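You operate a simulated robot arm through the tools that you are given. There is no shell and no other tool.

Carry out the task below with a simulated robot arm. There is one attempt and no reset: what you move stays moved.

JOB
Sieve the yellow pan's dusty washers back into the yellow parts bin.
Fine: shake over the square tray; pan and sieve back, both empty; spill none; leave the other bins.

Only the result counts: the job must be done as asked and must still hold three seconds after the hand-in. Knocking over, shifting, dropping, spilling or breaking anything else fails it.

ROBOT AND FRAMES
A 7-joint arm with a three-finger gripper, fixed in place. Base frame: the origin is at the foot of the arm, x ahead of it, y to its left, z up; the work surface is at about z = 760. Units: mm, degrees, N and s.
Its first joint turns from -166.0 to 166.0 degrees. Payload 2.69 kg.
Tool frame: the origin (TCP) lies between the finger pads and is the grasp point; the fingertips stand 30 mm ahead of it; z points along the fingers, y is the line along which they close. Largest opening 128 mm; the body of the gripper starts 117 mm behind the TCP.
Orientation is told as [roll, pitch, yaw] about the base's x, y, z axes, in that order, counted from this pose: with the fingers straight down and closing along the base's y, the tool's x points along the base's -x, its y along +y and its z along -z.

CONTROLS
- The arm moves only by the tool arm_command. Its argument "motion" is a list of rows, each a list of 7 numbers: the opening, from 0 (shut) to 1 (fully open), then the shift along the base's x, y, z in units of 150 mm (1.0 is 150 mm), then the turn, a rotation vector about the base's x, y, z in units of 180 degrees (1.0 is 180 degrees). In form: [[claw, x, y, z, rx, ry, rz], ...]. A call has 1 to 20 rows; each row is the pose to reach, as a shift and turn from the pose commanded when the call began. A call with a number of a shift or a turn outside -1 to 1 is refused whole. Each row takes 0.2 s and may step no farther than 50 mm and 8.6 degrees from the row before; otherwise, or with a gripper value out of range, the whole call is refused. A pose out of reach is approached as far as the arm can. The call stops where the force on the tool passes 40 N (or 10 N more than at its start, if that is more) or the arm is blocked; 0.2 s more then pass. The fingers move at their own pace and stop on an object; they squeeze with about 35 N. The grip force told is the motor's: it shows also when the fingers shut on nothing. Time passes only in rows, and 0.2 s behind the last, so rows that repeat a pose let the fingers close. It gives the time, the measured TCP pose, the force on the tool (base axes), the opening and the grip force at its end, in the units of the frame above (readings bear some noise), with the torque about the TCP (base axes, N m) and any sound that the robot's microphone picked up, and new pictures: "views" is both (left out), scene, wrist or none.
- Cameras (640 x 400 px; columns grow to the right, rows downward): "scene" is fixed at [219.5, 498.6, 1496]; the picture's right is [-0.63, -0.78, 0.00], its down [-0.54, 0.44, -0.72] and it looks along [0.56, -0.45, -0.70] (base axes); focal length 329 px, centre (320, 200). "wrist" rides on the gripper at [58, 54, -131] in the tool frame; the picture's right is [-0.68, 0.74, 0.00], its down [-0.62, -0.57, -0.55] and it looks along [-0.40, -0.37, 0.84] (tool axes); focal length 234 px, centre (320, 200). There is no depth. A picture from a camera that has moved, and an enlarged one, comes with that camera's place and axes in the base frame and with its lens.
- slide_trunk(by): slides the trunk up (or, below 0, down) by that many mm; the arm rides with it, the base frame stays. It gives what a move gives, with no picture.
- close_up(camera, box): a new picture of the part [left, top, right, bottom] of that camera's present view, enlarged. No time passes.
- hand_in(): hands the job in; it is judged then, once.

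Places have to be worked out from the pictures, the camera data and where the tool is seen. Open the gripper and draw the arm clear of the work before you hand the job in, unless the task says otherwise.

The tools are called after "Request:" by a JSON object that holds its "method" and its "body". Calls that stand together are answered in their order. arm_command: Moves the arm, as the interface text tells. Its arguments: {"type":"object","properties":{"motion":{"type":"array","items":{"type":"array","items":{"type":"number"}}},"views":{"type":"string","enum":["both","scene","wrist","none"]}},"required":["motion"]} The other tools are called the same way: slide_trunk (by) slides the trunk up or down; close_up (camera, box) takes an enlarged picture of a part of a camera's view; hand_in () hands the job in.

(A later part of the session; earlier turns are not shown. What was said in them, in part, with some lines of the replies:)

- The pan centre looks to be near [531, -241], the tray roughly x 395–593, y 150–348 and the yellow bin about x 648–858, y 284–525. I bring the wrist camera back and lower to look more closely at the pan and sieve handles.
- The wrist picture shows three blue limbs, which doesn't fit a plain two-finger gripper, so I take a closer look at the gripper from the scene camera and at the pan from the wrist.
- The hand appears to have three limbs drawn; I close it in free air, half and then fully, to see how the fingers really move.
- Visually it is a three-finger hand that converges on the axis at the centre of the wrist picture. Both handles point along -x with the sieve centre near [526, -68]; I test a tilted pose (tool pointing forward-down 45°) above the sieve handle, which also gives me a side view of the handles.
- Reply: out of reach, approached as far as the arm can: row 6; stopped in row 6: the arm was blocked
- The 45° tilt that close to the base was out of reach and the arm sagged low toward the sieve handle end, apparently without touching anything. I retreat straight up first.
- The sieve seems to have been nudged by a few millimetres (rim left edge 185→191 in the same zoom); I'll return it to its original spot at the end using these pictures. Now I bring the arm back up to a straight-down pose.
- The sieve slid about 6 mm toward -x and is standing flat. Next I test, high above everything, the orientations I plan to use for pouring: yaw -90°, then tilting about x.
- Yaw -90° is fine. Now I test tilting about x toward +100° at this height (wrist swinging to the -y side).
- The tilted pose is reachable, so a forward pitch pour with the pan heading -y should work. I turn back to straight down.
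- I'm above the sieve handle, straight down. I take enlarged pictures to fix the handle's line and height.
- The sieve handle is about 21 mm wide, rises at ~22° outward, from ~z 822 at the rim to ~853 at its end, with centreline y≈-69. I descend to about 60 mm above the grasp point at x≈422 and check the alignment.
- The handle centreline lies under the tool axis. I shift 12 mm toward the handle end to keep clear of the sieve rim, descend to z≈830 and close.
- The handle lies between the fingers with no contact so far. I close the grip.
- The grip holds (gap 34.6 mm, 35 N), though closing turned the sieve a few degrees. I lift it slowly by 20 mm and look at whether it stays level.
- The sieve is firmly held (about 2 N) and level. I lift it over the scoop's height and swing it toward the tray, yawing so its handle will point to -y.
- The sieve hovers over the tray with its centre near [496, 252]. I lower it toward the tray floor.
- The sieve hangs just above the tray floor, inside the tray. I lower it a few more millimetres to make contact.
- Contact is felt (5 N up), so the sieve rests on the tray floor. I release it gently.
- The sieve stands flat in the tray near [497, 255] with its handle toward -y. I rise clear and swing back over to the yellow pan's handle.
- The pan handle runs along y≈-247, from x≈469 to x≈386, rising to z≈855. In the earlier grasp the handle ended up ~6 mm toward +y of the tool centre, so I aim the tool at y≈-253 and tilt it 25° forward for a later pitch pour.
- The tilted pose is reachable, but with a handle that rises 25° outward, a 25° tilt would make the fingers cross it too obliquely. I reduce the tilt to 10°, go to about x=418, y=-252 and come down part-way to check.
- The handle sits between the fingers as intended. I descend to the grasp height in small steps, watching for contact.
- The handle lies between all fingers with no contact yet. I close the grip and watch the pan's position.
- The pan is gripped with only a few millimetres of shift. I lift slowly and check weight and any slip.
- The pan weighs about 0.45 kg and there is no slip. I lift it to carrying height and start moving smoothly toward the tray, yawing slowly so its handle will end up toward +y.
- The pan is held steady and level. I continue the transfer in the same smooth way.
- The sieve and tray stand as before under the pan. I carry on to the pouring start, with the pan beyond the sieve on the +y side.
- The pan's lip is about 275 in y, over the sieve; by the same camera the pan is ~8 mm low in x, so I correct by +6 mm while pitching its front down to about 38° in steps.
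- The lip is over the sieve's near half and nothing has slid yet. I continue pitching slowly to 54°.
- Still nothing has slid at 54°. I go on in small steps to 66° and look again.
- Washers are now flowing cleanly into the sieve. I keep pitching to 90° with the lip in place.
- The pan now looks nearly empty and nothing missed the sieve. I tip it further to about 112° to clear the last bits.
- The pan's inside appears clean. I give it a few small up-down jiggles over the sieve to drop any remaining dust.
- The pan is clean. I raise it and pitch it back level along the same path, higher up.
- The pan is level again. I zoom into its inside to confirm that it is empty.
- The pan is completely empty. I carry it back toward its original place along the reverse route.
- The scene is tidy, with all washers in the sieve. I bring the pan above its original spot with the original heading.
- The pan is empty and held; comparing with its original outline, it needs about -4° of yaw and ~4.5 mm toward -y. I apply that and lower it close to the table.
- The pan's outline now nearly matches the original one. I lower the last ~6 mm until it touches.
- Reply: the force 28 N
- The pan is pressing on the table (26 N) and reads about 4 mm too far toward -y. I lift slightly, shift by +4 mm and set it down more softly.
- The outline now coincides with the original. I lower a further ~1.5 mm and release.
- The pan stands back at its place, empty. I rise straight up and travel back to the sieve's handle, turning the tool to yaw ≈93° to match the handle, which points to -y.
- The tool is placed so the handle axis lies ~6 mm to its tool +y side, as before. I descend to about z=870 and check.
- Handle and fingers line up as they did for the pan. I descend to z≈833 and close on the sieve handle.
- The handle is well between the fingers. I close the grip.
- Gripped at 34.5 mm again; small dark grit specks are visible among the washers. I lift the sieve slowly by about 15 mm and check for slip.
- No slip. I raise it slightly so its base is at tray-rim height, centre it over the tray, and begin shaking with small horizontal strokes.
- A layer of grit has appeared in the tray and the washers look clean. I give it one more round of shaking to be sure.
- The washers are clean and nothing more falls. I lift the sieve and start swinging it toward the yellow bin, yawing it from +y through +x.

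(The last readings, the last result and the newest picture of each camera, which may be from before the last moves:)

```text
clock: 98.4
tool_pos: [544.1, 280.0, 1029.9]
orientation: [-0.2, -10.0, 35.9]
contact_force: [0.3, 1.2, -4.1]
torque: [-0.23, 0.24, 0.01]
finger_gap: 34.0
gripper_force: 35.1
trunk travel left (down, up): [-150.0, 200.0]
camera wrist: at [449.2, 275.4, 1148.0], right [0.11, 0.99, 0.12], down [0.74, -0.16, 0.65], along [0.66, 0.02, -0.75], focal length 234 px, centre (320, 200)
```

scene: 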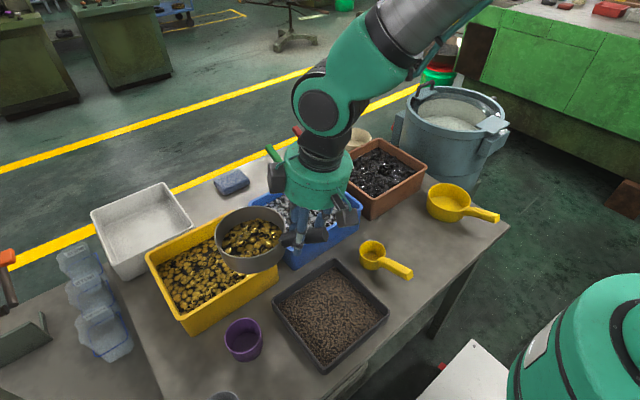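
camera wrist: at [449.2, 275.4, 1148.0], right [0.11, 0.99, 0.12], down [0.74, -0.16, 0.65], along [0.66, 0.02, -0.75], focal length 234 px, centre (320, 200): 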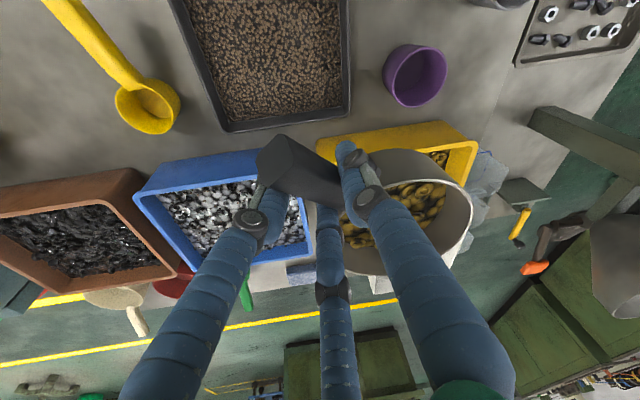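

All steady; the grit stays in the tray. I continue over the yellow bin with the handle turning toward the arm.

Request:
{"method": "arm_command", "body": {"motion": [[0, 0.02, 0.04, 0.005, 0, 0, -0.015], [0, 0.06, 0.12, 0.01, 0, 0, -0.045], [0, 0.11, 0.22, 0.015, 0, 0, -0.08], [0, 0.17, 0.34, 0.02, 0, 0, -0.12], [0, 0.23, 0.46, 0.025, 0, 0, -0.16], [0, 0.29, 0.58, 0.03, 0, 0, -0.2], [0, 0.35, 0.69, 0.033, 0, 0, -0.24], [0, 0.4, 0.79, 0.033, 0, 0, -0.275], [0, 0.435, 0.86, 0.033, 0, 0, -0.3], [0, 0.453, 0.893, 0.033, 0, 0, -0.3111], [0, 0.453, 0.893, 0.033, 0, 0, -0.3111]], "views": "both"}}

Request:
{"method": "close_up", "body": {"camera": "scene", "box": [80, 160, 320, 350]}}

```text
clock: 100.8
tool_pos: [613.5, 415.1, 1035.1]
orientation: [-0.1, -10.0, -20.0]
contact_force: [0.6, -0.3, -4.3]
torque: [0.09, 0.33, -0.03]
finger_gap: 34.5
gripper_force: 35.5
trunk travel left (down, up): [-150.0, 200.0]
camera wrist: at [557.9, 492.6, 1153.0], right [0.88, 0.46, 0.11], down [0.29, -0.7, 0.65], along [0.38, -0.54, -0.75], focal length 234 px, centre (320, 200)
```

scene: 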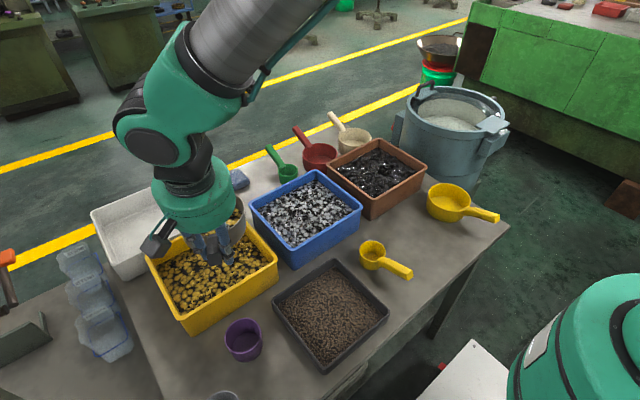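
wrist: 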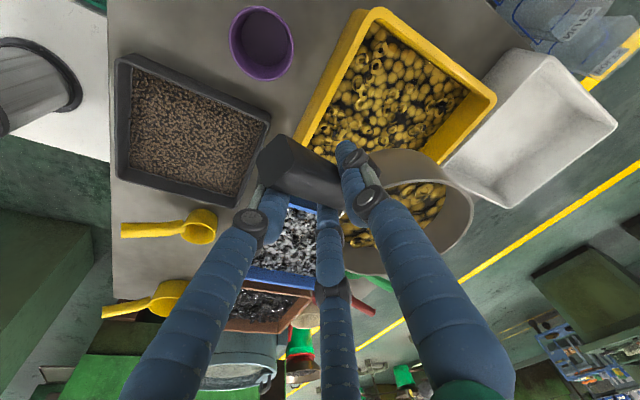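

```text
2.11 times, centred on (200, 255) of scene
camera zoom: at [219.5, 498.6, 1496.0], right [-0.63, -0.78, 0.0], down [-0.54, 0.44, -0.72], along [0.56, -0.45, -0.7], focal length 693 px, centre (573, 84)
```

zoom: 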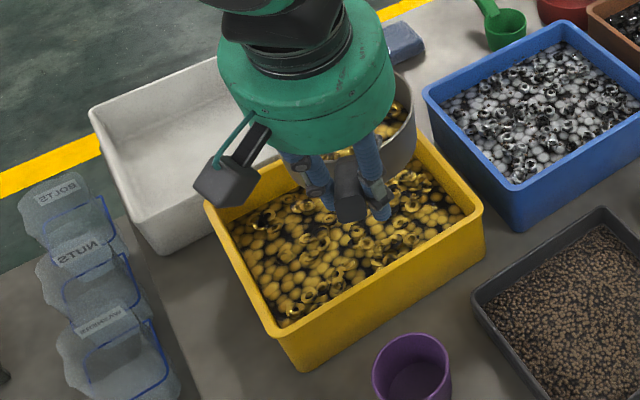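

The sieve is over the yellow bin (bin rim ≈ z 830, x 650–869, y 281–530). I pitch it forward to 40° here, well above the rim, before the final turn.

Request:
{"method": "arm_command", "body": {"motion": [[0, 0, 0, 0, 0.0046, 0.0217, 0], [0, 0, 0, 0, 0.0104, 0.0489, 0], [0, 0, 0, 0, 0.0162, 0.076, 0], [0, 0, 0, 0, 0.022, 0.1032, 0], [0, 0, 0, 0, 0.0277, 0.1304, 0], [0, 0, 0, 0, 0.0335, 0.1575, 0], [0, 0, 0, 0, 0.0393, 0.1847, 0], [0, 0, 0, 0, 0.0435, 0.2045, 0], [0, 0, 0, 0, 0.0462, 0.2173, 0]], "views": "both"}}

Request:
{"method": "close_up", "body": {"camera": "wrist", "box": [260, 100, 520, 300]}}

```text
clock: 102.8
tool_pos: [612.2, 413.0, 1035.4]
orientation: [-6.1, 29.7, -21.2]
contact_force: [-0.7, -0.5, -3.4]
torque: [0.05, 0.16, -0.02]
finger_gap: 34.3
gripper_force: 35.5
trunk travel left (down, up): [-150.0, 200.0]
camera wrist: at [649.0, 473.0, 1171.1], right [0.78, 0.49, -0.4], down [0.6, -0.77, 0.22], along [-0.2, -0.41, -0.89], focal length 234 px, centre (320, 200)
```

scene: 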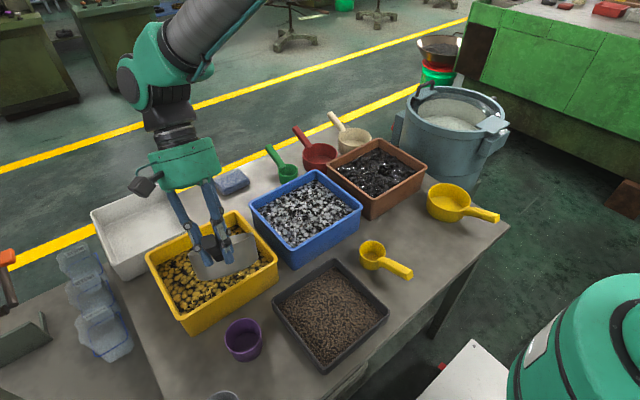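
wrist: 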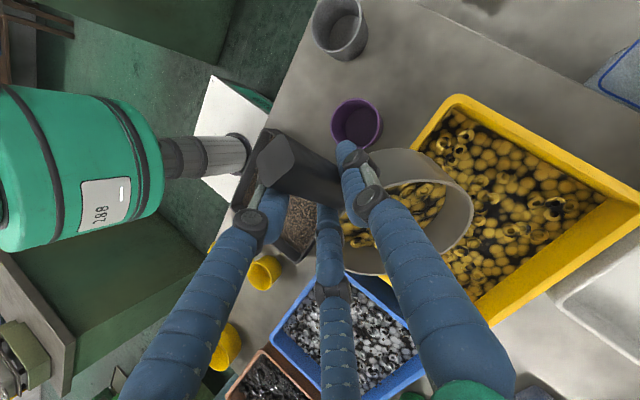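

```text
2.00 times, centred on (390, 200) of wrist
camera zoom: at [649.0, 473.0, 1171.1], right [0.78, 0.49, -0.4], down [0.6, -0.77, 0.22], along [-0.2, -0.41, -0.89], focal length 468 px, centre (180, 200)
```

zoom: 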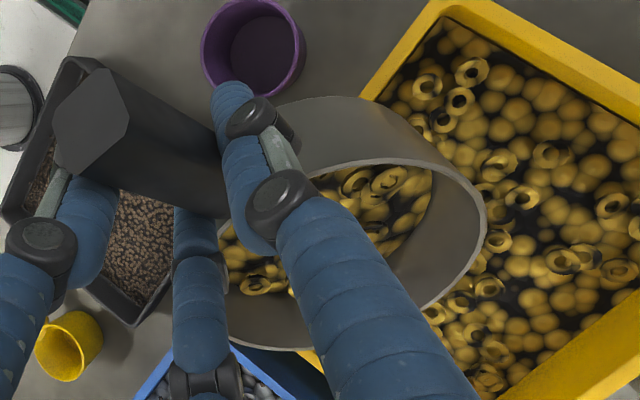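

The sieve's lip is over the bin at z≈912 and the washers stay put at 40°. I now yaw the tilted sieve in stages toward heading -y, keeping it above the bin.

Request:
{"method": "arm_command", "body": {"motion": [[0, 0.023, 0.019, 0, 0, 0, -0.0117], [0, 0.068, 0.056, 0, 0, 0, -0.035], [0, 0.129, 0.106, 0, 0, 0, -0.0661], [0, 0.205, 0.169, 0, 0, 0, -0.105], [0, 0.281, 0.232, 0, 0, 0, -0.1439], [0, 0.357, 0.294, 0, 0, 0, -0.1828], [0, 0.4, 0.34, 0, 0, 0, -0.205]], "views": "both"}}

```text
clock: 104.4
tool_pos: [673.9, 465.1, 1036.9]
orientation: [-6.0, 29.6, -58.0]
contact_force: [-0.1, 0.3, -3.4]
torque: [0.13, 0.06, -0.03]
finger_gap: 34.3
gripper_force: 34.5
trunk travel left (down, up): [-150.0, 200.0]
camera wrist: at [738.1, 491.3, 1172.3], right [0.91, -0.08, -0.4], down [0.01, -0.97, 0.22], along [-0.41, -0.21, -0.89], focal length 234 px, centre (320, 200)
```

scene: 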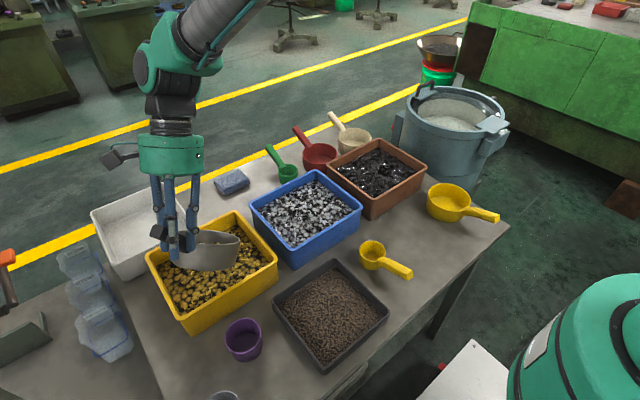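
wrist: 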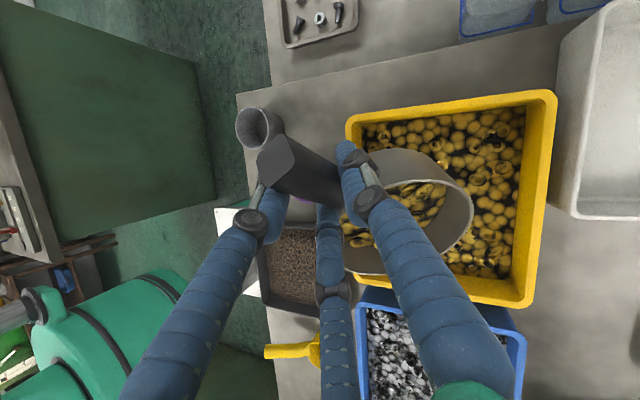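

The pose is still reachable and the washers stay in the sieve. I complete the turn to heading -y.

Request:
{"method": "arm_command", "body": {"motion": [[0, 0.03, 0.035, 0, 0, 0, -0.015], [0, 0.09, 0.105, 0, 0, 0, -0.042], [0, 0.16, 0.187, 0, 0, 0, -0.075], [0, 0.23, 0.27, 0, 0, 0, -0.108], [0, 0.3, 0.35, 0, 0, 0, -0.14], [0, 0.36, 0.42, 0, 0, 0, -0.167], [0, 0.4, 0.467, 0, 0, 0, -0.184]], "views": "both"}}

Request:
{"method": "close_up", "body": {"camera": "scene", "box": [80, 160, 320, 350]}}

```text
clock: 106.0
tool_pos: [735.2, 534.3, 1034.3]
orientation: [-6.2, 29.6, -91.1]
contact_force: [0.2, -0.5, -3.5]
torque: [0.16, -0.01, 0.0]
finger_gap: 34.2
gripper_force: 34.7
trunk travel left (down, up): [-150.0, 200.0]
camera wrist: at [802.7, 522.3, 1170.7], right [0.72, -0.56, -0.4], down [-0.52, -0.82, 0.22], along [-0.46, 0.05, -0.89], focal length 234 px, centre (320, 200)
```

scene: 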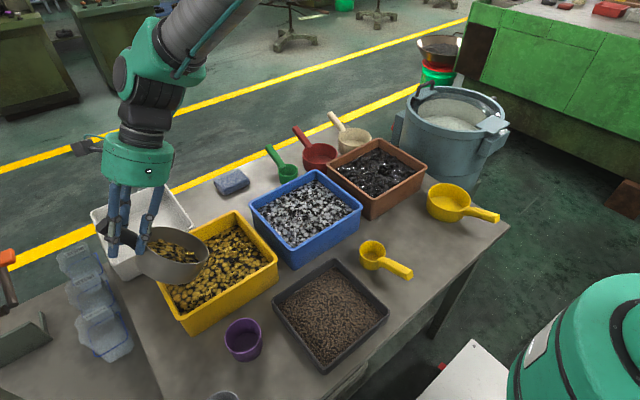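
wrist: 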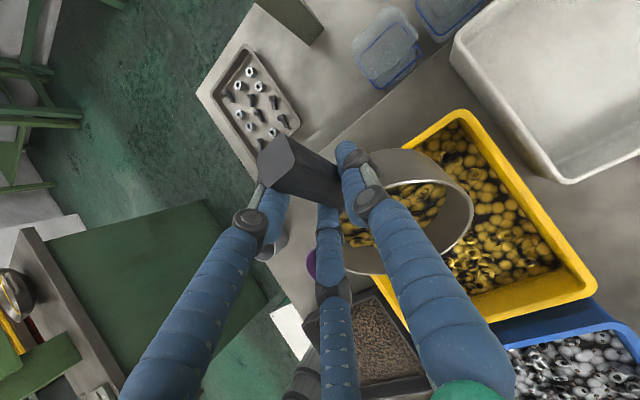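

```text
2.11 times, centred on (200, 255) of scene
camera zoom: at [219.5, 498.6, 1496.0], right [-0.63, -0.78, 0.0], down [-0.54, 0.44, -0.72], along [0.56, -0.45, -0.7], focal length 693 px, centre (573, 84)
```

zoom: 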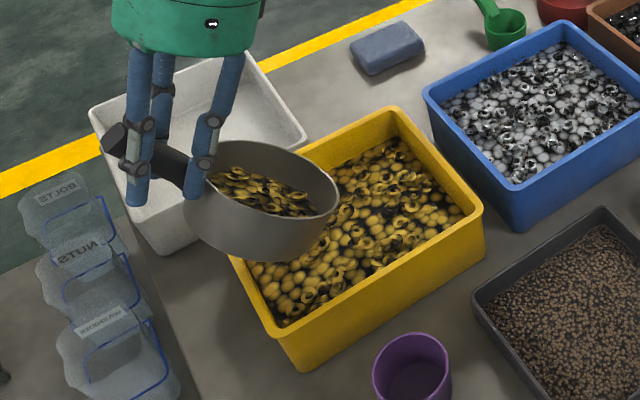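

The lip is over the middle of the yellow bin at z≈911. I start pouring: pitching about x while lowering the lip slightly.

Request:
{"method": "arm_command", "body": {"motion": [[0, 0, -0.044, 0.002, 0.0167, 0, 0], [0, 0, -0.088, 0.004, 0.0333, 0, 0], [0, 0, -0.137, 0.008, 0.05, 0, 0], [0, 0, -0.187, 0.013, 0.0667, 0, 0], [0, 0, -0.247, 0.026, 0.0833, 0, 0], [0, 0, -0.307, 0.039, 0.1, 0, 0], [0, 0, -0.367, 0.052, 0.1167, 0, 0], [0, 0, -0.427, 0.065, 0.1333, 0, 0], [0, 0, -0.49, 0.079, 0.15, 0, 0], [0, 0, -0.556, 0.093, 0.1667, 0, 0]], "views": "both"}}

Request:
{"method": "close_up", "body": {"camera": "scene", "box": [80, 160, 320, 350]}}

```text
clock: 108.2
tool_pos: [734.0, 450.5, 1048.0]
orientation: [-7.1, 59.6, -91.9]
contact_force: [0.4, 0.1, -2.4]
torque: [-0.06, 0.02, 0.0]
finger_gap: 34.3
gripper_force: 35.0
trunk travel left (down, up): [-150.0, 200.0]
camera wrist: at [801.9, 370.8, 1161.3], right [0.72, -0.29, -0.63], down [-0.52, -0.82, -0.22], along [-0.46, 0.49, -0.74], focal length 234 px, centre (320, 200)
```

scene: 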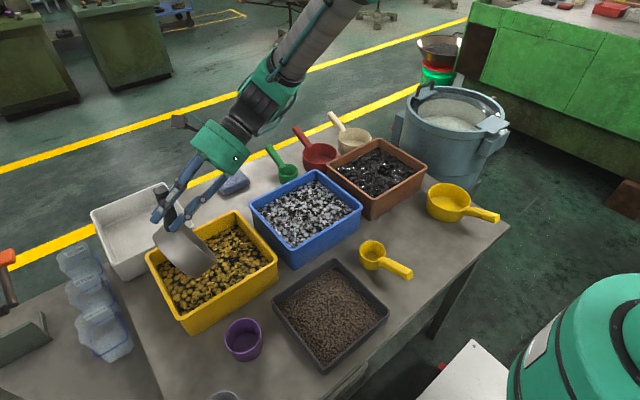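
wrist: 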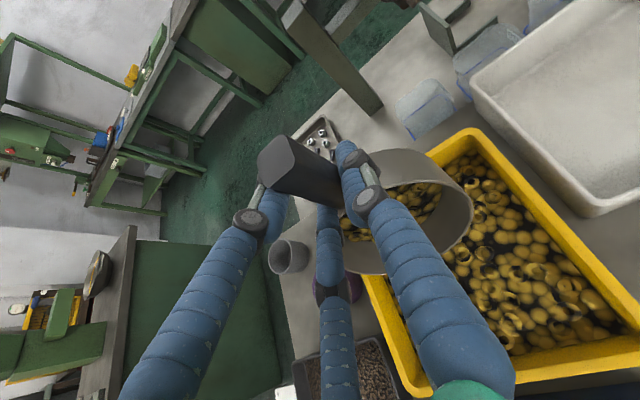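

```text
2.11 times, centred on (200, 255) of scene
camera zoom: at [219.5, 498.6, 1496.0], right [-0.63, -0.78, 0.0], down [-0.54, 0.44, -0.72], along [0.56, -0.45, -0.7], focal length 693 px, centre (573, 84)
```

zoom: 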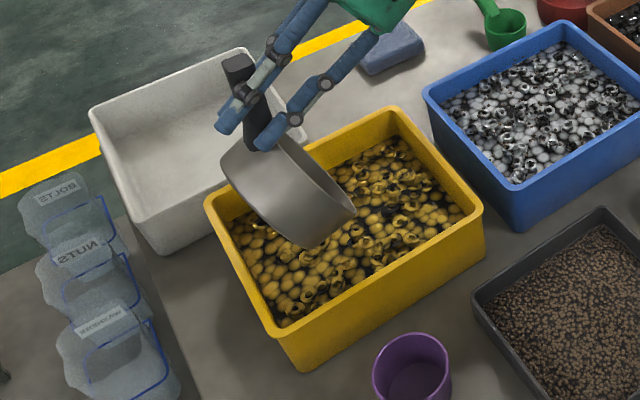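

Washers are flowing into the yellow bin. I keep pitching through 90° to about 112°.

Request:
{"method": "arm_command", "body": {"motion": [[0, 0, -0.121, 0.016, 0.0333, 0, 0], [0, 0, -0.245, 0.025, 0.0667, 0, 0], [0, 0, -0.383, 0.029, 0.1, 0, 0], [0, 0, -0.513, 0.019, 0.1333, 0, 0], [0, 0, -0.642, -0.004, 0.1667, 0, 0], [0, 0, -0.769, -0.033, 0.2, 0, 0], [0, 0, -0.884, -0.067, 0.2333, 0, 0]], "views": "both"}}

Request:
{"method": "close_up", "body": {"camera": "scene", "box": [80, 160, 320, 350]}}

Request:
{"method": "close_up", "body": {"camera": "wrist", "box": [320, 140, 560, 340]}}

```text
clock: 109.8
tool_pos: [732.8, 320.0, 1039.6]
orientation: [179.0, 78.3, 94.4]
contact_force: [0.6, 0.4, -1.9]
torque: [-0.21, -0.01, 0.0]
finger_gap: 34.2
gripper_force: 35.3
trunk travel left (down, up): [-150.0, 200.0]
camera wrist: at [801.8, 184.6, 1069.6], right [0.72, 0.21, -0.66], down [-0.52, -0.46, -0.72], along [-0.46, 0.86, -0.23], focal length 234 px, centre (320, 200)
```

scene: 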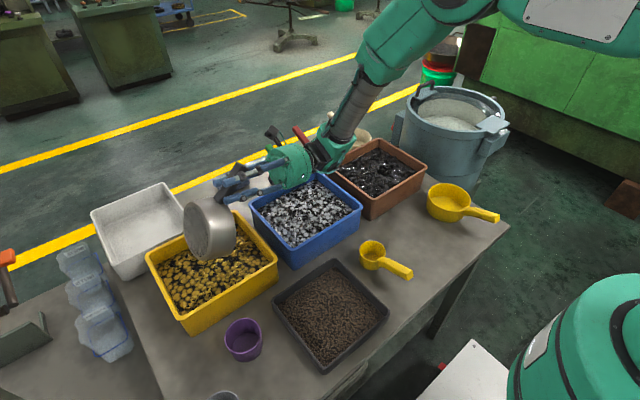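
wrist: 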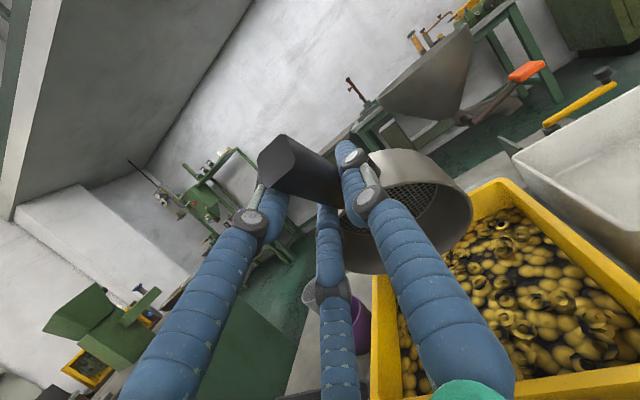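

```text
2.11 times, centred on (200, 255) of scene
camera zoom: at [219.5, 498.6, 1496.0], right [-0.63, -0.78, 0.0], down [-0.54, 0.44, -0.72], along [0.56, -0.45, -0.7], focal length 693 px, centre (573, 84)
```

zoom: 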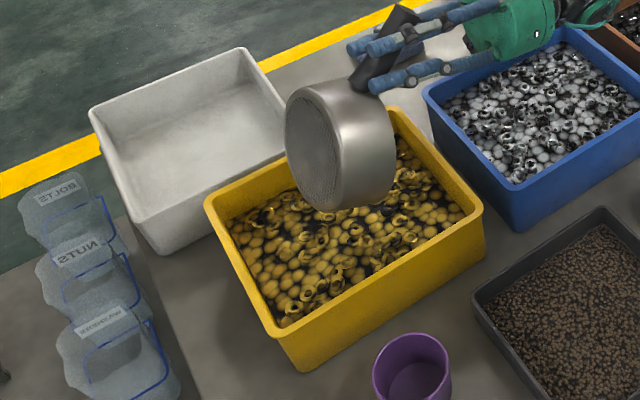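

```text
2.00 times, centred on (440, 240) of wrist
camera zoom: at [801.8, 184.6, 1069.6], right [0.72, 0.21, -0.66], down [-0.52, -0.46, -0.72], along [-0.46, 0.86, -0.23], focal length 468 px, centre (80, 120)
```

zoom: 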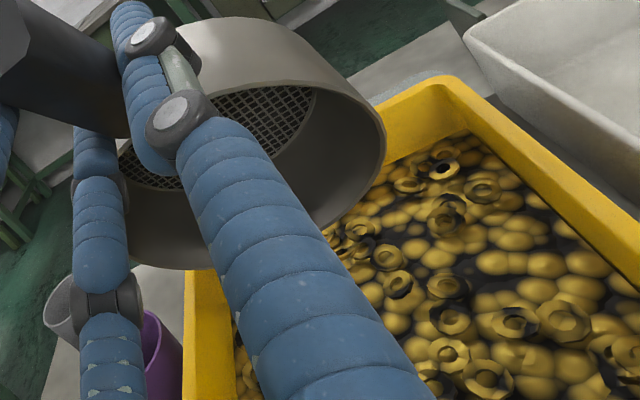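

The sieve's mesh is visible and it looks empty. I jiggle it over the bin to drop any stragglers.

Request:
{"method": "arm_command", "body": {"motion": [[0, 0, 0, 0.08, 0, 0, 0], [0, 0, 0, 0.01, 0, 0, 0], [0, 0, 0, 0.08, 0, 0, 0], [0, 0, 0, 0.01, 0, 0, 0], [0, 0, -0.02, 0.08, 0.03, 0, 0], [0, 0, -0.02, 0.02, 0.03, 0, 0], [0, 0, -0.02, 0.09, 0.03, 0, 0], [0, 0, -0.02, 0.03, 0.03, 0, 0], [0, 0, -0.02, 0.1, 0.03, 0, 0]], "views": "wrist"}}

Request:
{"method": "close_up", "body": {"camera": "wrist", "box": [320, 140, 560, 340]}}

```text
clock: 111.8
tool_pos: [732.7, 315.6, 1055.3]
orientation: [177.7, 73.0, 93.3]
contact_force: [-0.1, 1.1, -2.2]
torque: [-0.15, 0.02, 0.02]
finger_gap: 34.2
gripper_force: 34.7
trunk travel left (down, up): [-150.0, 200.0]
camera wrist: at [801.7, 178.5, 1071.9], right [0.72, 0.27, -0.64], down [-0.52, -0.4, -0.76], along [-0.46, 0.88, -0.15], focal length 234 px, centre (320, 200)
```

wrist: 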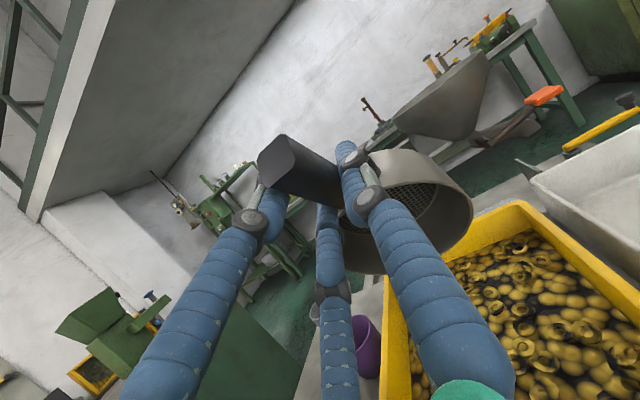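

```text
2.00 times, centred on (440, 240) of wrist
camera zoom: at [801.7, 178.5, 1071.9], right [0.72, 0.27, -0.64], down [-0.52, -0.4, -0.76], along [-0.46, 0.88, -0.15], focal length 468 px, centre (80, 120)
```

zoom: 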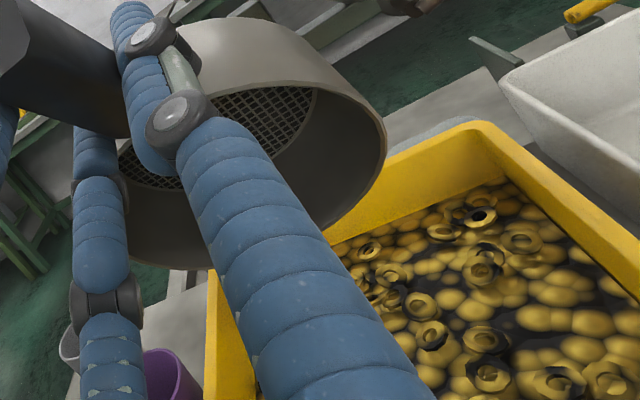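

The sieve is empty. I raise it and pitch it back toward level while drawing it away from the bin.

Request:
{"method": "arm_command", "body": {"motion": [[0, 0, 0, 0.12, 0, 0, 0], [0, -0.04, 0.05, 0.17, -0.043, 0, 0], [0, -0.1, 0.11, 0.17, -0.086, 0, 0], [0, -0.16, 0.17, 0.17, -0.129, 0, 0], [0, -0.22, 0.23, 0.17, -0.172, 0, 0], [0, -0.28, 0.29, 0.17, -0.215, 0, 0], [0, -0.34, 0.35, 0.17, -0.258, 0, 0], [0, -0.4, 0.41, 0.17, -0.301, 0, 0], [0, -0.45, 0.46, 0.17, -0.344, 0, 0], [0, -0.5, 0.51, 0.17, -0.387, 0, 0], [0, -0.55, 0.56, 0.17, -0.43, 0, 0]], "views": "none"}}

Request:
{"method": "arm_command", "body": {"motion": [[0, -0.06, 0.03, 0, -0.044, -0.0062, 0], [0, -0.13, 0.06, 0, -0.088, -0.0124, 0], [0, -0.2, 0.1, 0, -0.132, -0.0185, 0], [0, -0.27, 0.13, 0, -0.176, -0.0247, 0], [0, -0.33, 0.16, 0, -0.22, -0.0309, 0], [0, -0.33, 0.16, 0, -0.22, -0.0309, 0]], "views": "both"}}

Request:
{"method": "close_up", "body": {"camera": "scene", "box": [80, 160, 320, 350]}}

```text
clock: 114.2
tool_pos: [650.3, 399.0, 1078.8]
orientation: [-5.9, 29.6, -91.1]
contact_force: [-0.3, -0.4, -2.9]
torque: [0.13, -0.01, 0.0]
finger_gap: 34.5
gripper_force: 34.9
trunk travel left (down, up): [-150.0, 200.0]
```

```text
clock: 115.6
tool_pos: [601.4, 423.4, 1080.6]
orientation: [0.0, -10.1, -90.0]
contact_force: [0.1, 0.5, -1.9]
torque: [0.17, -0.01, -0.01]
finger_gap: 34.4
gripper_force: 35.3
trunk travel left (down, up): [-150.0, 200.0]
camera wrist: at [656.9, 503.7, 1197.4], right [0.74, -0.67, 0.12], down [-0.56, -0.51, 0.65], along [-0.37, -0.54, -0.75], focal length 234 px, centre (320, 200)
```

scene: 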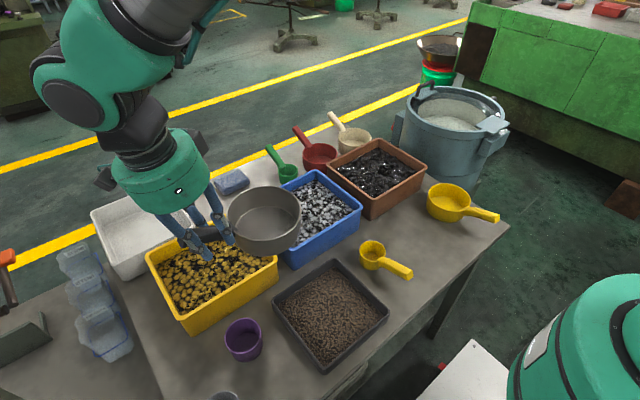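
wrist: 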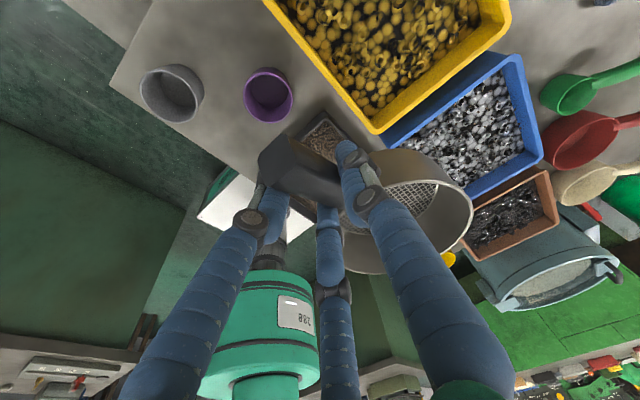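

```text
2.11 times, centred on (200, 255) of scene
camera zoom: at [219.5, 498.6, 1496.0], right [-0.63, -0.78, 0.0], down [-0.54, 0.44, -0.72], along [0.56, -0.45, -0.7], focal length 693 px, centre (573, 84)
```

zoom: 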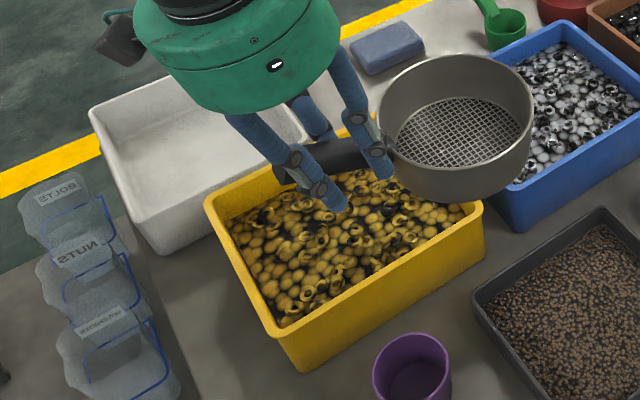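

The sieve is level and clean. I carry it back toward its original spot, yawing so its handle points to -x again.

Request:
{"method": "arm_command", "body": {"motion": [[0, -0.04, -0.1, -0.03, 0, 0, 0.014], [0, -0.11, -0.28, -0.09, 0, 0, 0.04], [0, -0.18, -0.48, -0.15, 0, 0, 0.068], [0, -0.25, -0.67, -0.2, 0, 0, 0.095], [0, -0.313, -0.83, -0.25, 0, 0, 0.1167]], "views": "none"}}

Request:
{"method": "arm_command", "body": {"motion": [[0, -0.04, -0.1, -0.03, 0, 0, 0.014], [0, -0.11, -0.28, -0.09, 0, 0, 0.04], [0, -0.18, -0.48, -0.15, 0, 0, 0.068], [0, -0.25, -0.67, -0.2, 0, 0, 0.095], [0, -0.313, -0.83, -0.25, 0, 0, 0.1167]], "views": "none"}}

Request:
{"method": "arm_command", "body": {"motion": [[0, -0.04, -0.1, -0.03, 0, 0, 0.014], [0, -0.11, -0.28, -0.09, 0, 0, 0.04], [0, -0.18, -0.48, -0.15, 0, 0, 0.068], [0, -0.25, -0.67, -0.2, 0, 0, 0.095], [0, -0.313, -0.83, -0.25, 0, 0, 0.1167]], "views": "none"}}

Request:
{"method": "arm_command", "body": {"motion": [[0, -0.04, -0.1, -0.03, 0, 0, 0.014], [0, -0.11, -0.28, -0.09, 0, 0, 0.04], [0, -0.18, -0.48, -0.15, 0, 0, 0.068], [0, -0.25, -0.67, -0.2, 0, 0, 0.095], [0, -0.313, -0.83, -0.25, 0, 0, 0.1167], [0, -0.313, -0.83, -0.25, 0, 0, 0.1167]], "views": "both"}}

Request:
{"method": "close_up", "body": {"camera": "scene", "box": [340, 160, 520, 290]}}

```text
clock: 116.8
tool_pos: [554.3, 297.7, 1041.6]
orientation: [-0.3, -10.0, -69.0]
contact_force: [0.8, 1.2, -2.7]
torque: [0.19, 0.11, -0.01]
finger_gap: 34.2
gripper_force: 35.0
trunk travel left (down, up): [-150.0, 200.0]
```

```text
clock: 118.0
tool_pos: [508.3, 175.3, 1006.2]
orientation: [-0.1, -10.0, -47.9]
contact_force: [0.6, 0.3, -2.3]
torque: [0.11, 0.16, 0.0]
finger_gap: 34.5
gripper_force: 34.7
trunk travel left (down, up): [-150.0, 200.0]
```

```text
clock: 119.2
tool_pos: [460.6, 48.8, 967.0]
orientation: [-0.2, -10.0, -26.9]
contact_force: [-0.3, 0.9, -2.0]
torque: [0.08, 0.19, -0.02]
finger_gap: 34.3
gripper_force: 35.0
trunk travel left (down, up): [-150.0, 200.0]
```

```text
clock: 120.6
tool_pos: [414.0, -75.6, 930.2]
orientation: [-0.2, -10.0, -6.0]
contact_force: [0.8, 0.0, -2.8]
torque: [0.02, 0.16, 0.04]
finger_gap: 34.5
gripper_force: 34.9
trunk travel left (down, up): [-150.0, 200.0]
camera wrist: at [341.4, -13.2, 1048.1], right [0.74, 0.66, 0.12], down [0.45, -0.61, 0.65], along [0.5, -0.43, -0.75], focal length 234 px, centre (320, 200)
```

scene: 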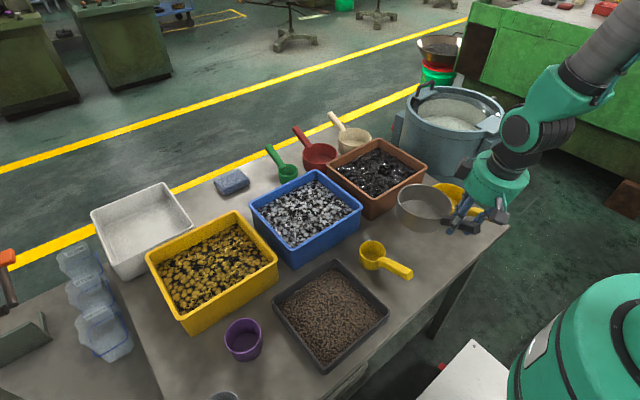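
wrist: 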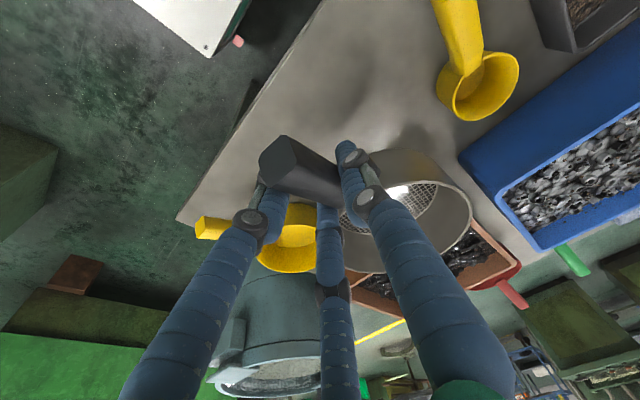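

```text
3.08 times, centred on (430, 225) of scene
camera zoom: at [219.5, 498.6, 1496.0], right [-0.63, -0.78, 0.0], down [-0.54, 0.44, -0.72], along [0.56, -0.45, -0.7], focal length 1013 px, centre (-18, 123)
```

zoom: 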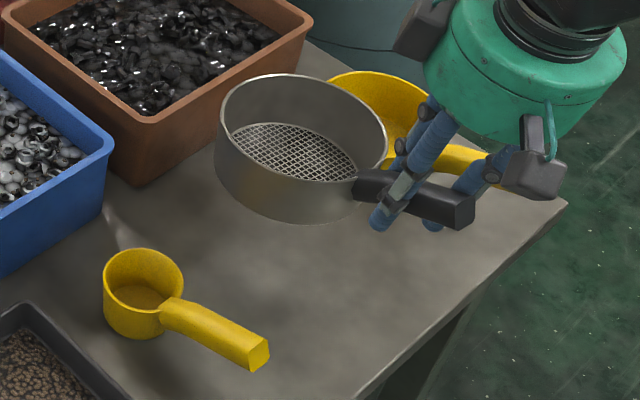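

The sieve is above its old spot and the scoop and pan are undisturbed. I lower it to just above the table and compare with the original outline.

Request:
{"method": "arm_command", "body": {"motion": [[0, 0, 0, -0.12, 0, 0, 0], [0, 0, 0, -0.26, 0, 0, 0], [0, 0, 0, -0.4, 0, 0, 0], [0, 0, 0, -0.52, 0, 0, 0], [0, 0, 0, -0.6, 0, 0, 0], [0, 0, 0, -0.6, 0, 0, 0]], "views": "wrist"}}

Request:
{"method": "close_up", "body": {"camera": "scene", "box": [340, 160, 520, 290]}}

```text
clock: 122.0
tool_pos: [413.0, -75.0, 840.0]
orientation: [-0.1, -10.0, -5.9]
contact_force: [1.0, -0.3, -2.2]
torque: [0.0, 0.19, 0.01]
finger_gap: 34.5
gripper_force: 35.4
trunk travel left (down, up): [-150.0, 200.0]
camera wrist: at [340.3, -13.4, 957.1], right [0.74, 0.66, 0.12], down [0.45, -0.61, 0.65], along [0.5, -0.43, -0.75], focal length 234 px, centre (320, 200)
```

wrist: 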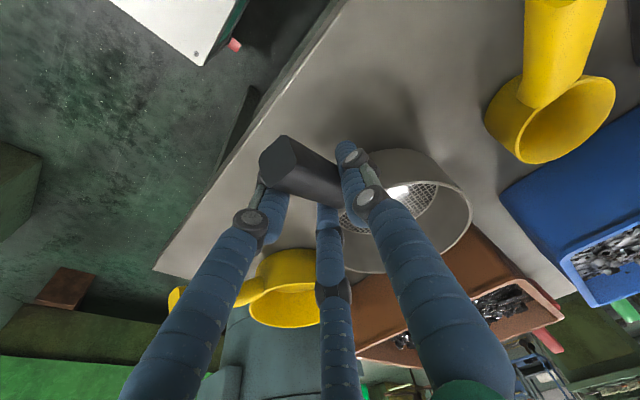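

```text
3.08 times, centred on (430, 225) of scene
camera zoom: at [219.5, 498.6, 1496.0], right [-0.63, -0.78, 0.0], down [-0.54, 0.44, -0.72], along [0.56, -0.45, -0.7], focal length 1013 px, centre (-18, 123)
```

zoom: 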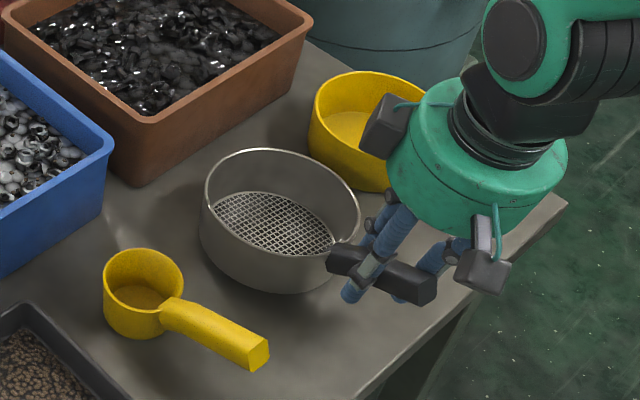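

Compared with the original outline, the sieve must go about 15 mm toward +x. I shift it and lower nearly to contact.

Request:
{"method": "arm_command", "body": {"motion": [[0, 0.05, 0, 0, 0, 0, 0], [0, 0.098, 0, 0, 0, 0, 0], [0, 0.098, 0, -0.03, 0, 0, 0], [0, 0.098, 0, -0.045, 0, 0, 0], [0, 0.098, 0, -0.045, 0, 0, 0]], "views": "none"}}

Request:
{"method": "close_up", "body": {"camera": "scene", "box": [340, 160, 520, 290]}}

```text
clock: 123.2
tool_pos: [428.1, -75.2, 832.9]
orientation: [-0.2, -10.1, -6.0]
contact_force: [-0.5, 1.2, 6.1]
torque: [-0.46, -0.8, 0.16]
finger_gap: 34.2
gripper_force: 35.2
trunk travel left (down, up): [-150.0, 200.0]
```

```text
3.08 times, centred on (430, 225) of scene
camera zoom: at [219.5, 498.6, 1496.0], right [-0.63, -0.78, 0.0], down [-0.54, 0.44, -0.72], along [0.56, -0.45, -0.7], focal length 1013 px, centre (-18, 123)
```

zoom: 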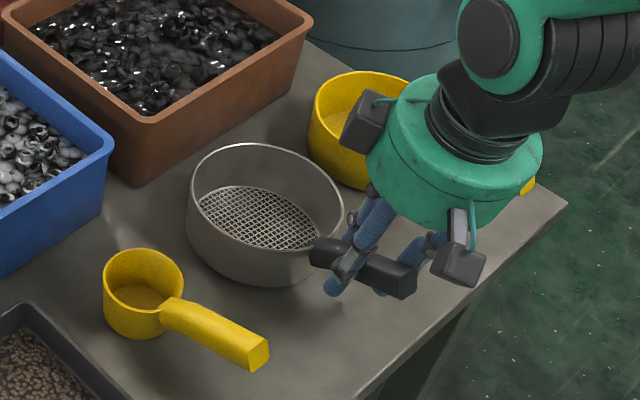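

The sieve touches with its front right edge first (torques show a slight tilt). I lift a hair, level it by about 1.5° in each axis, and set it down again.

Request:
{"method": "arm_command", "body": {"motion": [[0, 0, 0, 0.02, 0, 0, 0], [0, 0, 0, 0.02, -0.0083, -0.0083, 0], [0, 0, 0, 0.008, -0.0083, -0.0083, 0], [0, 0, 0, 0.0, -0.0083, -0.0083, 0], [0, 0, 0, 0.0, -0.0083, -0.0083, 0]], "views": "none"}}

Request:
{"method": "close_up", "body": {"camera": "scene", "box": [340, 160, 520, 290]}}

```text
clock: 124.4
tool_pos: [427.7, -73.7, 832.1]
orientation: [-1.5, -11.7, -5.6]
contact_force: [0.2, -0.3, -1.3]
torque: [0.0, 0.2, -0.01]
finger_gap: 34.3
gripper_force: 35.6
trunk travel left (down, up): [-150.0, 200.0]
```

```text
3.08 times, centred on (430, 225) of scene
camera zoom: at [219.5, 498.6, 1496.0], right [-0.63, -0.78, 0.0], down [-0.54, 0.44, -0.72], along [0.56, -0.45, -0.7], focal length 1013 px, centre (-18, 123)
```

zoom: 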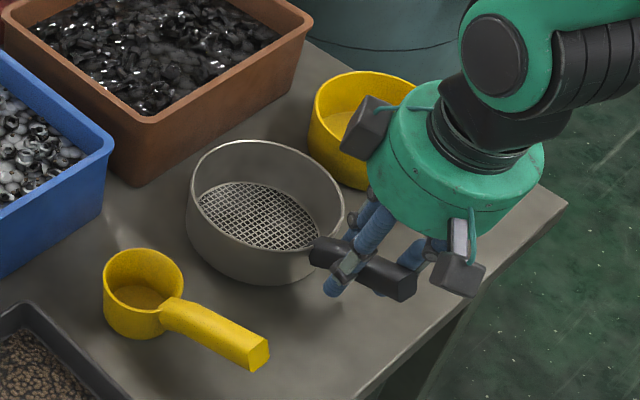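

Contact is gone after leveling. I lower in small steps until it touches again.

Request:
{"method": "arm_command", "body": {"motion": [[0, 0, 0, -0.012, 0, 0, 0], [0, 0, 0, -0.02, 0, 0, 0], [0, 0, 0, -0.02, 0, 0, 0]], "views": "none"}}

Request:
{"method": "close_up", "body": {"camera": "scene", "box": [340, 160, 520, 290]}}

```text
clock: 125.2
tool_pos: [428.9, -73.8, 828.6]
orientation: [-1.4, -11.6, -5.7]
contact_force: [-0.1, -0.2, -1.6]
torque: [0.0, 0.21, -0.02]
finger_gap: 34.3
gripper_force: 34.4
trunk travel left (down, up): [-150.0, 200.0]
```

```text
3.08 times, centred on (430, 225) of scene
camera zoom: at [219.5, 498.6, 1496.0], right [-0.63, -0.78, 0.0], down [-0.54, 0.44, -0.72], along [0.56, -0.45, -0.7], focal length 1013 px, centre (-18, 123)
```

zoom: 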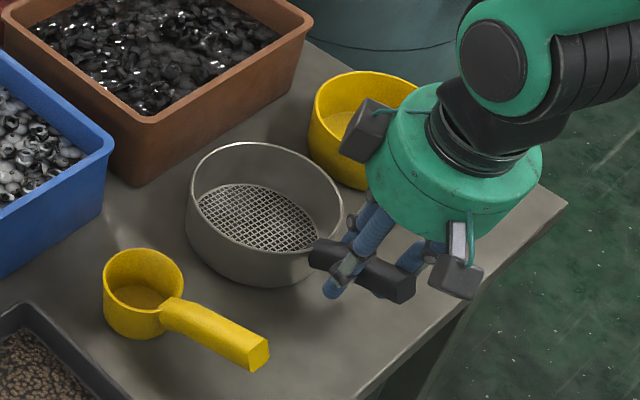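

Still free of the table. I continue down by a couple of millimetres.

Request:
{"method": "arm_command", "body": {"motion": [[0, 0, 0, -0.008, 0, 0, 0], [0, 0, 0, -0.014, 0, 0, 0], [0, 0, 0, -0.014, 0, 0, 0]], "views": "none"}}

Request:
{"method": "close_up", "body": {"camera": "scene", "box": [340, 160, 520, 290]}}

```text
clock: 126.0
tool_pos: [428.5, -74.1, 829.0]
orientation: [-1.5, -11.7, -5.8]
contact_force: [-2.9, 4.0, 13.7]
torque: [-0.29, -0.6, 0.19]
finger_gap: 34.6
gripper_force: 34.9
trunk travel left (down, up): [-150.0, 200.0]
```

```text
3.08 times, centred on (430, 225) of scene
camera zoom: at [219.5, 498.6, 1496.0], right [-0.63, -0.78, 0.0], down [-0.54, 0.44, -0.72], along [0.56, -0.45, -0.7], focal length 1013 px, centre (-18, 123)
```

zoom: 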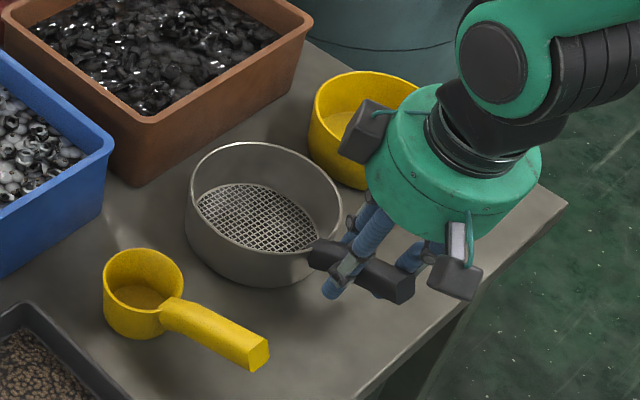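

The base is now in contact nearly evenly and the outline matches the original (left 186, right 342). I release.

Request:
{"method": "arm_command", "body": {"motion": [[0, 0, 0, 0.006, 0, 0, 0], [0.28, 0, 0, 0.006, 0, 0, 0], [0.32, 0, 0, 0.006, 0, 0, 0], [0.37, 0, 0, 0.006, 0, 0, 0], [0.42, 0, 0, 0.006, 0, 0, 0], [0.42, 0, 0, 0.006, 0, 0, 0]], "views": "wrist"}}

Request:
{"method": "close_up", "body": {"camera": "scene", "box": [340, 160, 520, 290]}}

```text
clock: 127.4
tool_pos: [427.8, -73.5, 827.5]
orientation: [-1.5, -11.7, -5.7]
contact_force: [0.6, 0.7, 1.3]
torque: [-0.01, 0.03, 0.04]
finger_gap: 54.0
gripper_force: 0.1
trunk travel left (down, up): [-150.0, 200.0]
camera wrist: at [352.2, -9.7, 942.9], right [0.74, 0.67, 0.12], down [0.43, -0.6, 0.68], along [0.52, -0.45, -0.73], focal length 234 px, centre (320, 200)
```

wrist: 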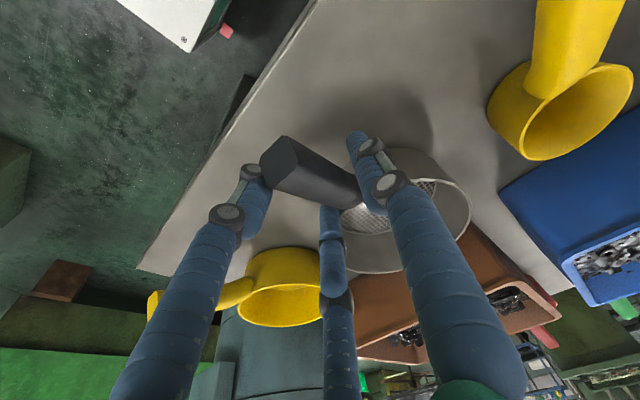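

```text
3.08 times, centred on (430, 225) of scene
camera zoom: at [219.5, 498.6, 1496.0], right [-0.63, -0.78, 0.0], down [-0.54, 0.44, -0.72], along [0.56, -0.45, -0.7], focal length 1013 px, centre (-18, 123)
```

zoom: 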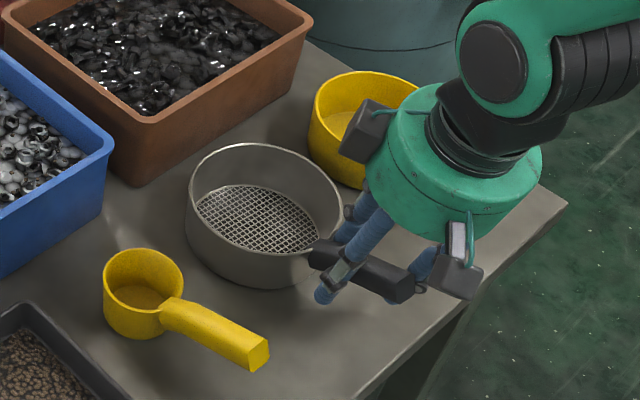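

The sieve stands back at its place within a couple of millimetres. I rise straight up and clear of the work.

Request:
{"method": "arm_command", "body": {"motion": [[0.42, 0, 0, 0.1, 0, 0, 0], [0.42, 0, 0, 0.25, 0, 0, 0], [0.42, 0, 0, 0.5, 0, 0, 0], [0.42, 0, 0, 0.75, 0, 0, 0], [0.5, 0, 0, 1.0, 0, 0, 0]], "views": "none"}}

Request:
{"method": "arm_command", "body": {"motion": [[0.6, 0.05, 0, 0.25, 0, 0, 0], [0.8, 0.1, 0, 0.5, 0, 0.03, 0], [1, 0.15, 0, 0.75, 0, 0.06, 0], [1, 0.2, 0, 0.95, 0, 0.06, 0]], "views": "both"}}

Request:
{"method": "close_up", "body": {"camera": "scene", "box": [340, 160, 520, 290]}}

Request:
{"method": "close_up", "body": {"camera": "scene", "box": [130, 190, 400, 380]}}

```text
clock: 128.6
tool_pos: [427.3, -76.2, 977.7]
orientation: [-1.5, -11.4, -5.8]
contact_force: [0.5, -0.9, 1.4]
torque: [0.02, 0.09, -0.01]
finger_gap: 63.6
gripper_force: 0.0
trunk travel left (down, up): [-150.0, 200.0]
```

```text
clock: 129.6
tool_pos: [458.7, -75.9, 1121.0]
orientation: [-2.6, -0.7, -5.6]
contact_force: [1.1, 0.2, -0.2]
torque: [-0.02, 0.06, 0.01]
finger_gap: 128.2
gripper_force: 0.1
trunk travel left (down, up): [-150.0, 200.0]
camera wrist: at [406.5, -10.7, 1247.3], right [0.75, 0.67, -0.02], down [0.55, -0.6, 0.58], along [0.37, -0.45, -0.81], focal length 234 px, centre (320, 200)
```

scene: 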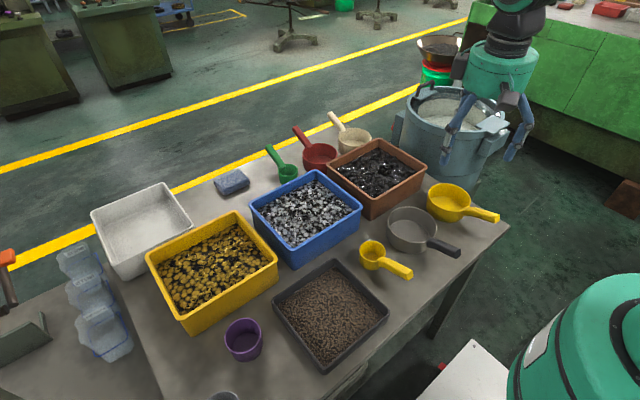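
wrist: 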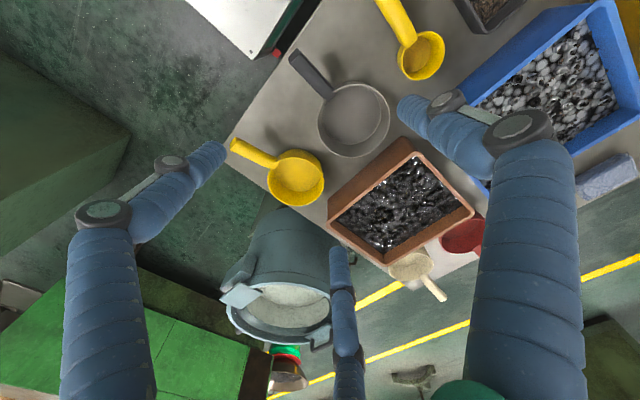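

```text
3.08 times, centred on (430, 225) of scene
camera zoom: at [219.5, 498.6, 1496.0], right [-0.63, -0.78, 0.0], down [-0.54, 0.44, -0.72], along [0.56, -0.45, -0.7], focal length 1013 px, centre (-18, 123)
```

zoom: 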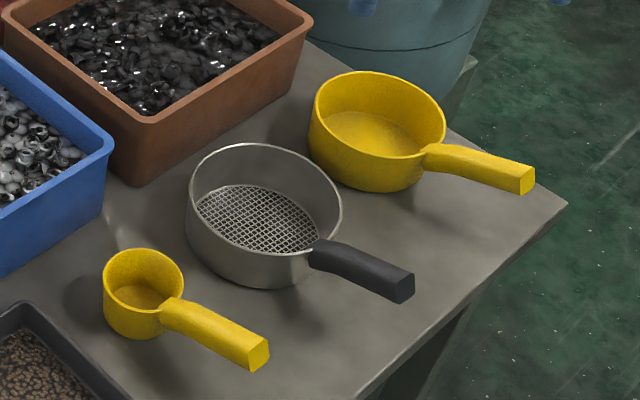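

```text
2.11 times, centred on (265, 285) of scene
camera zoom: at [219.5, 498.6, 1496.0], right [-0.63, -0.78, 0.0], down [-0.54, 0.44, -0.72], along [0.56, -0.45, -0.7], focal length 693 px, centre (436, 21)
```

zoom: 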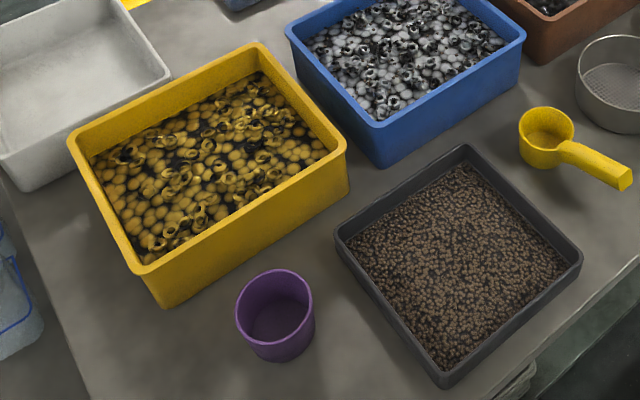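

Everything looks in place: the tray holds the grit, and bins, cup and scoop are unmoved. I zoom into the sieve and pan once more to confirm both are empty before handing in.

Request:
{"method": "close_up", "body": {"camera": "scene", "box": [380, 175, 480, 255]}}

Request:
{"method": "close_up", "body": {"camera": "wrist", "box": [220, 20, 460, 220]}}

Request:
{"method": "close_up", "body": {"camera": "scene", "box": [130, 200, 290, 340]}}

```text
5.00 times, centred on (430, 215) of scene
camera zoom: at [219.5, 498.6, 1496.0], right [-0.63, -0.78, 0.0], down [-0.54, 0.44, -0.72], along [0.56, -0.45, -0.7], focal length 1647 px, centre (-230, 125)
```

zoom: 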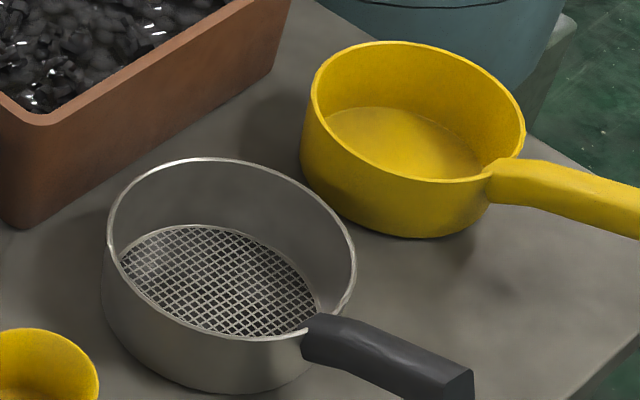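

```text
2.00 times, centred on (340, 120) of wrist
camera zoom: at [406.5, -10.7, 1247.3], right [0.75, 0.67, -0.02], down [0.55, -0.6, 0.58], along [0.37, -0.45, -0.81], focal length 468 px, centre (280, 360)
```

zoom: 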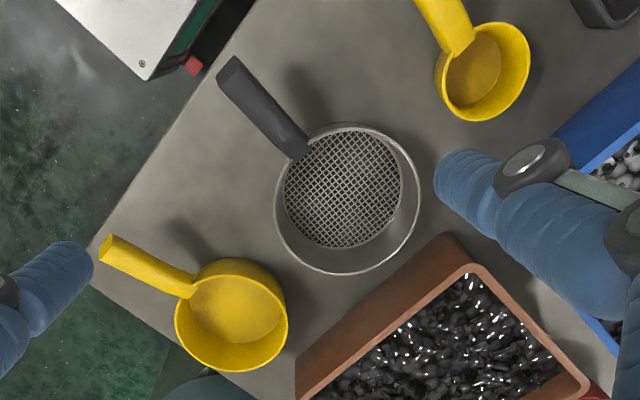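

```text
2.86 times, centred on (210, 270) of scene
camera zoom: at [219.5, 498.6, 1496.0], right [-0.63, -0.78, 0.0], down [-0.54, 0.44, -0.72], along [0.56, -0.45, -0.7], focal length 941 px, centre (634, 0)
```

zoom: 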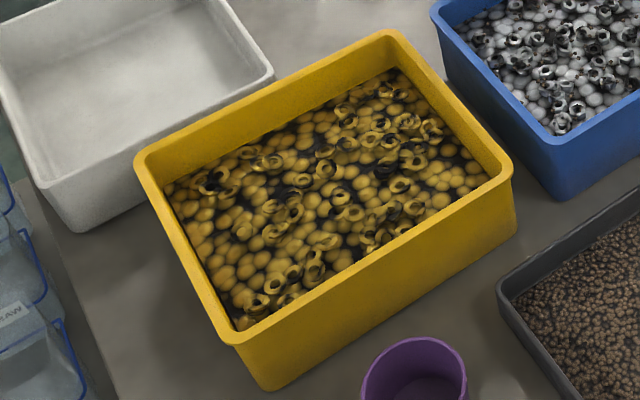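

Pan and sieve are empty and back in place, the washers are in the yellow bin, the grit is in the square tray, and the gripper is open and well clear. I hand the job in.

Request:
{"method": "hand_in", "body": {}}

```text
The job is handed in.
```

The job is handed in. The dusty washers from the yellow pan are sieved and back in the yellow parts bin, and the fine grit is in the square tray.

- **Pan:** It is empty and back in its original place, within a millimetre or two by the camera comparison.
- **Sieve:** It is empty with a clean mesh, and back within a few millimetres. It is turned roughly 3° from its original heading; I left that rather than risk re-gripping it.
- **Spills and other objects:** In the last pictures I saw no washers or grit on the table. The other bins, the purple cup, the yellow scoop and the tray have not moved.

Early on, an out-of-reach test pose made the arm sag and push the sieve about 6 mm. I corrected for that when I put the sieve back.
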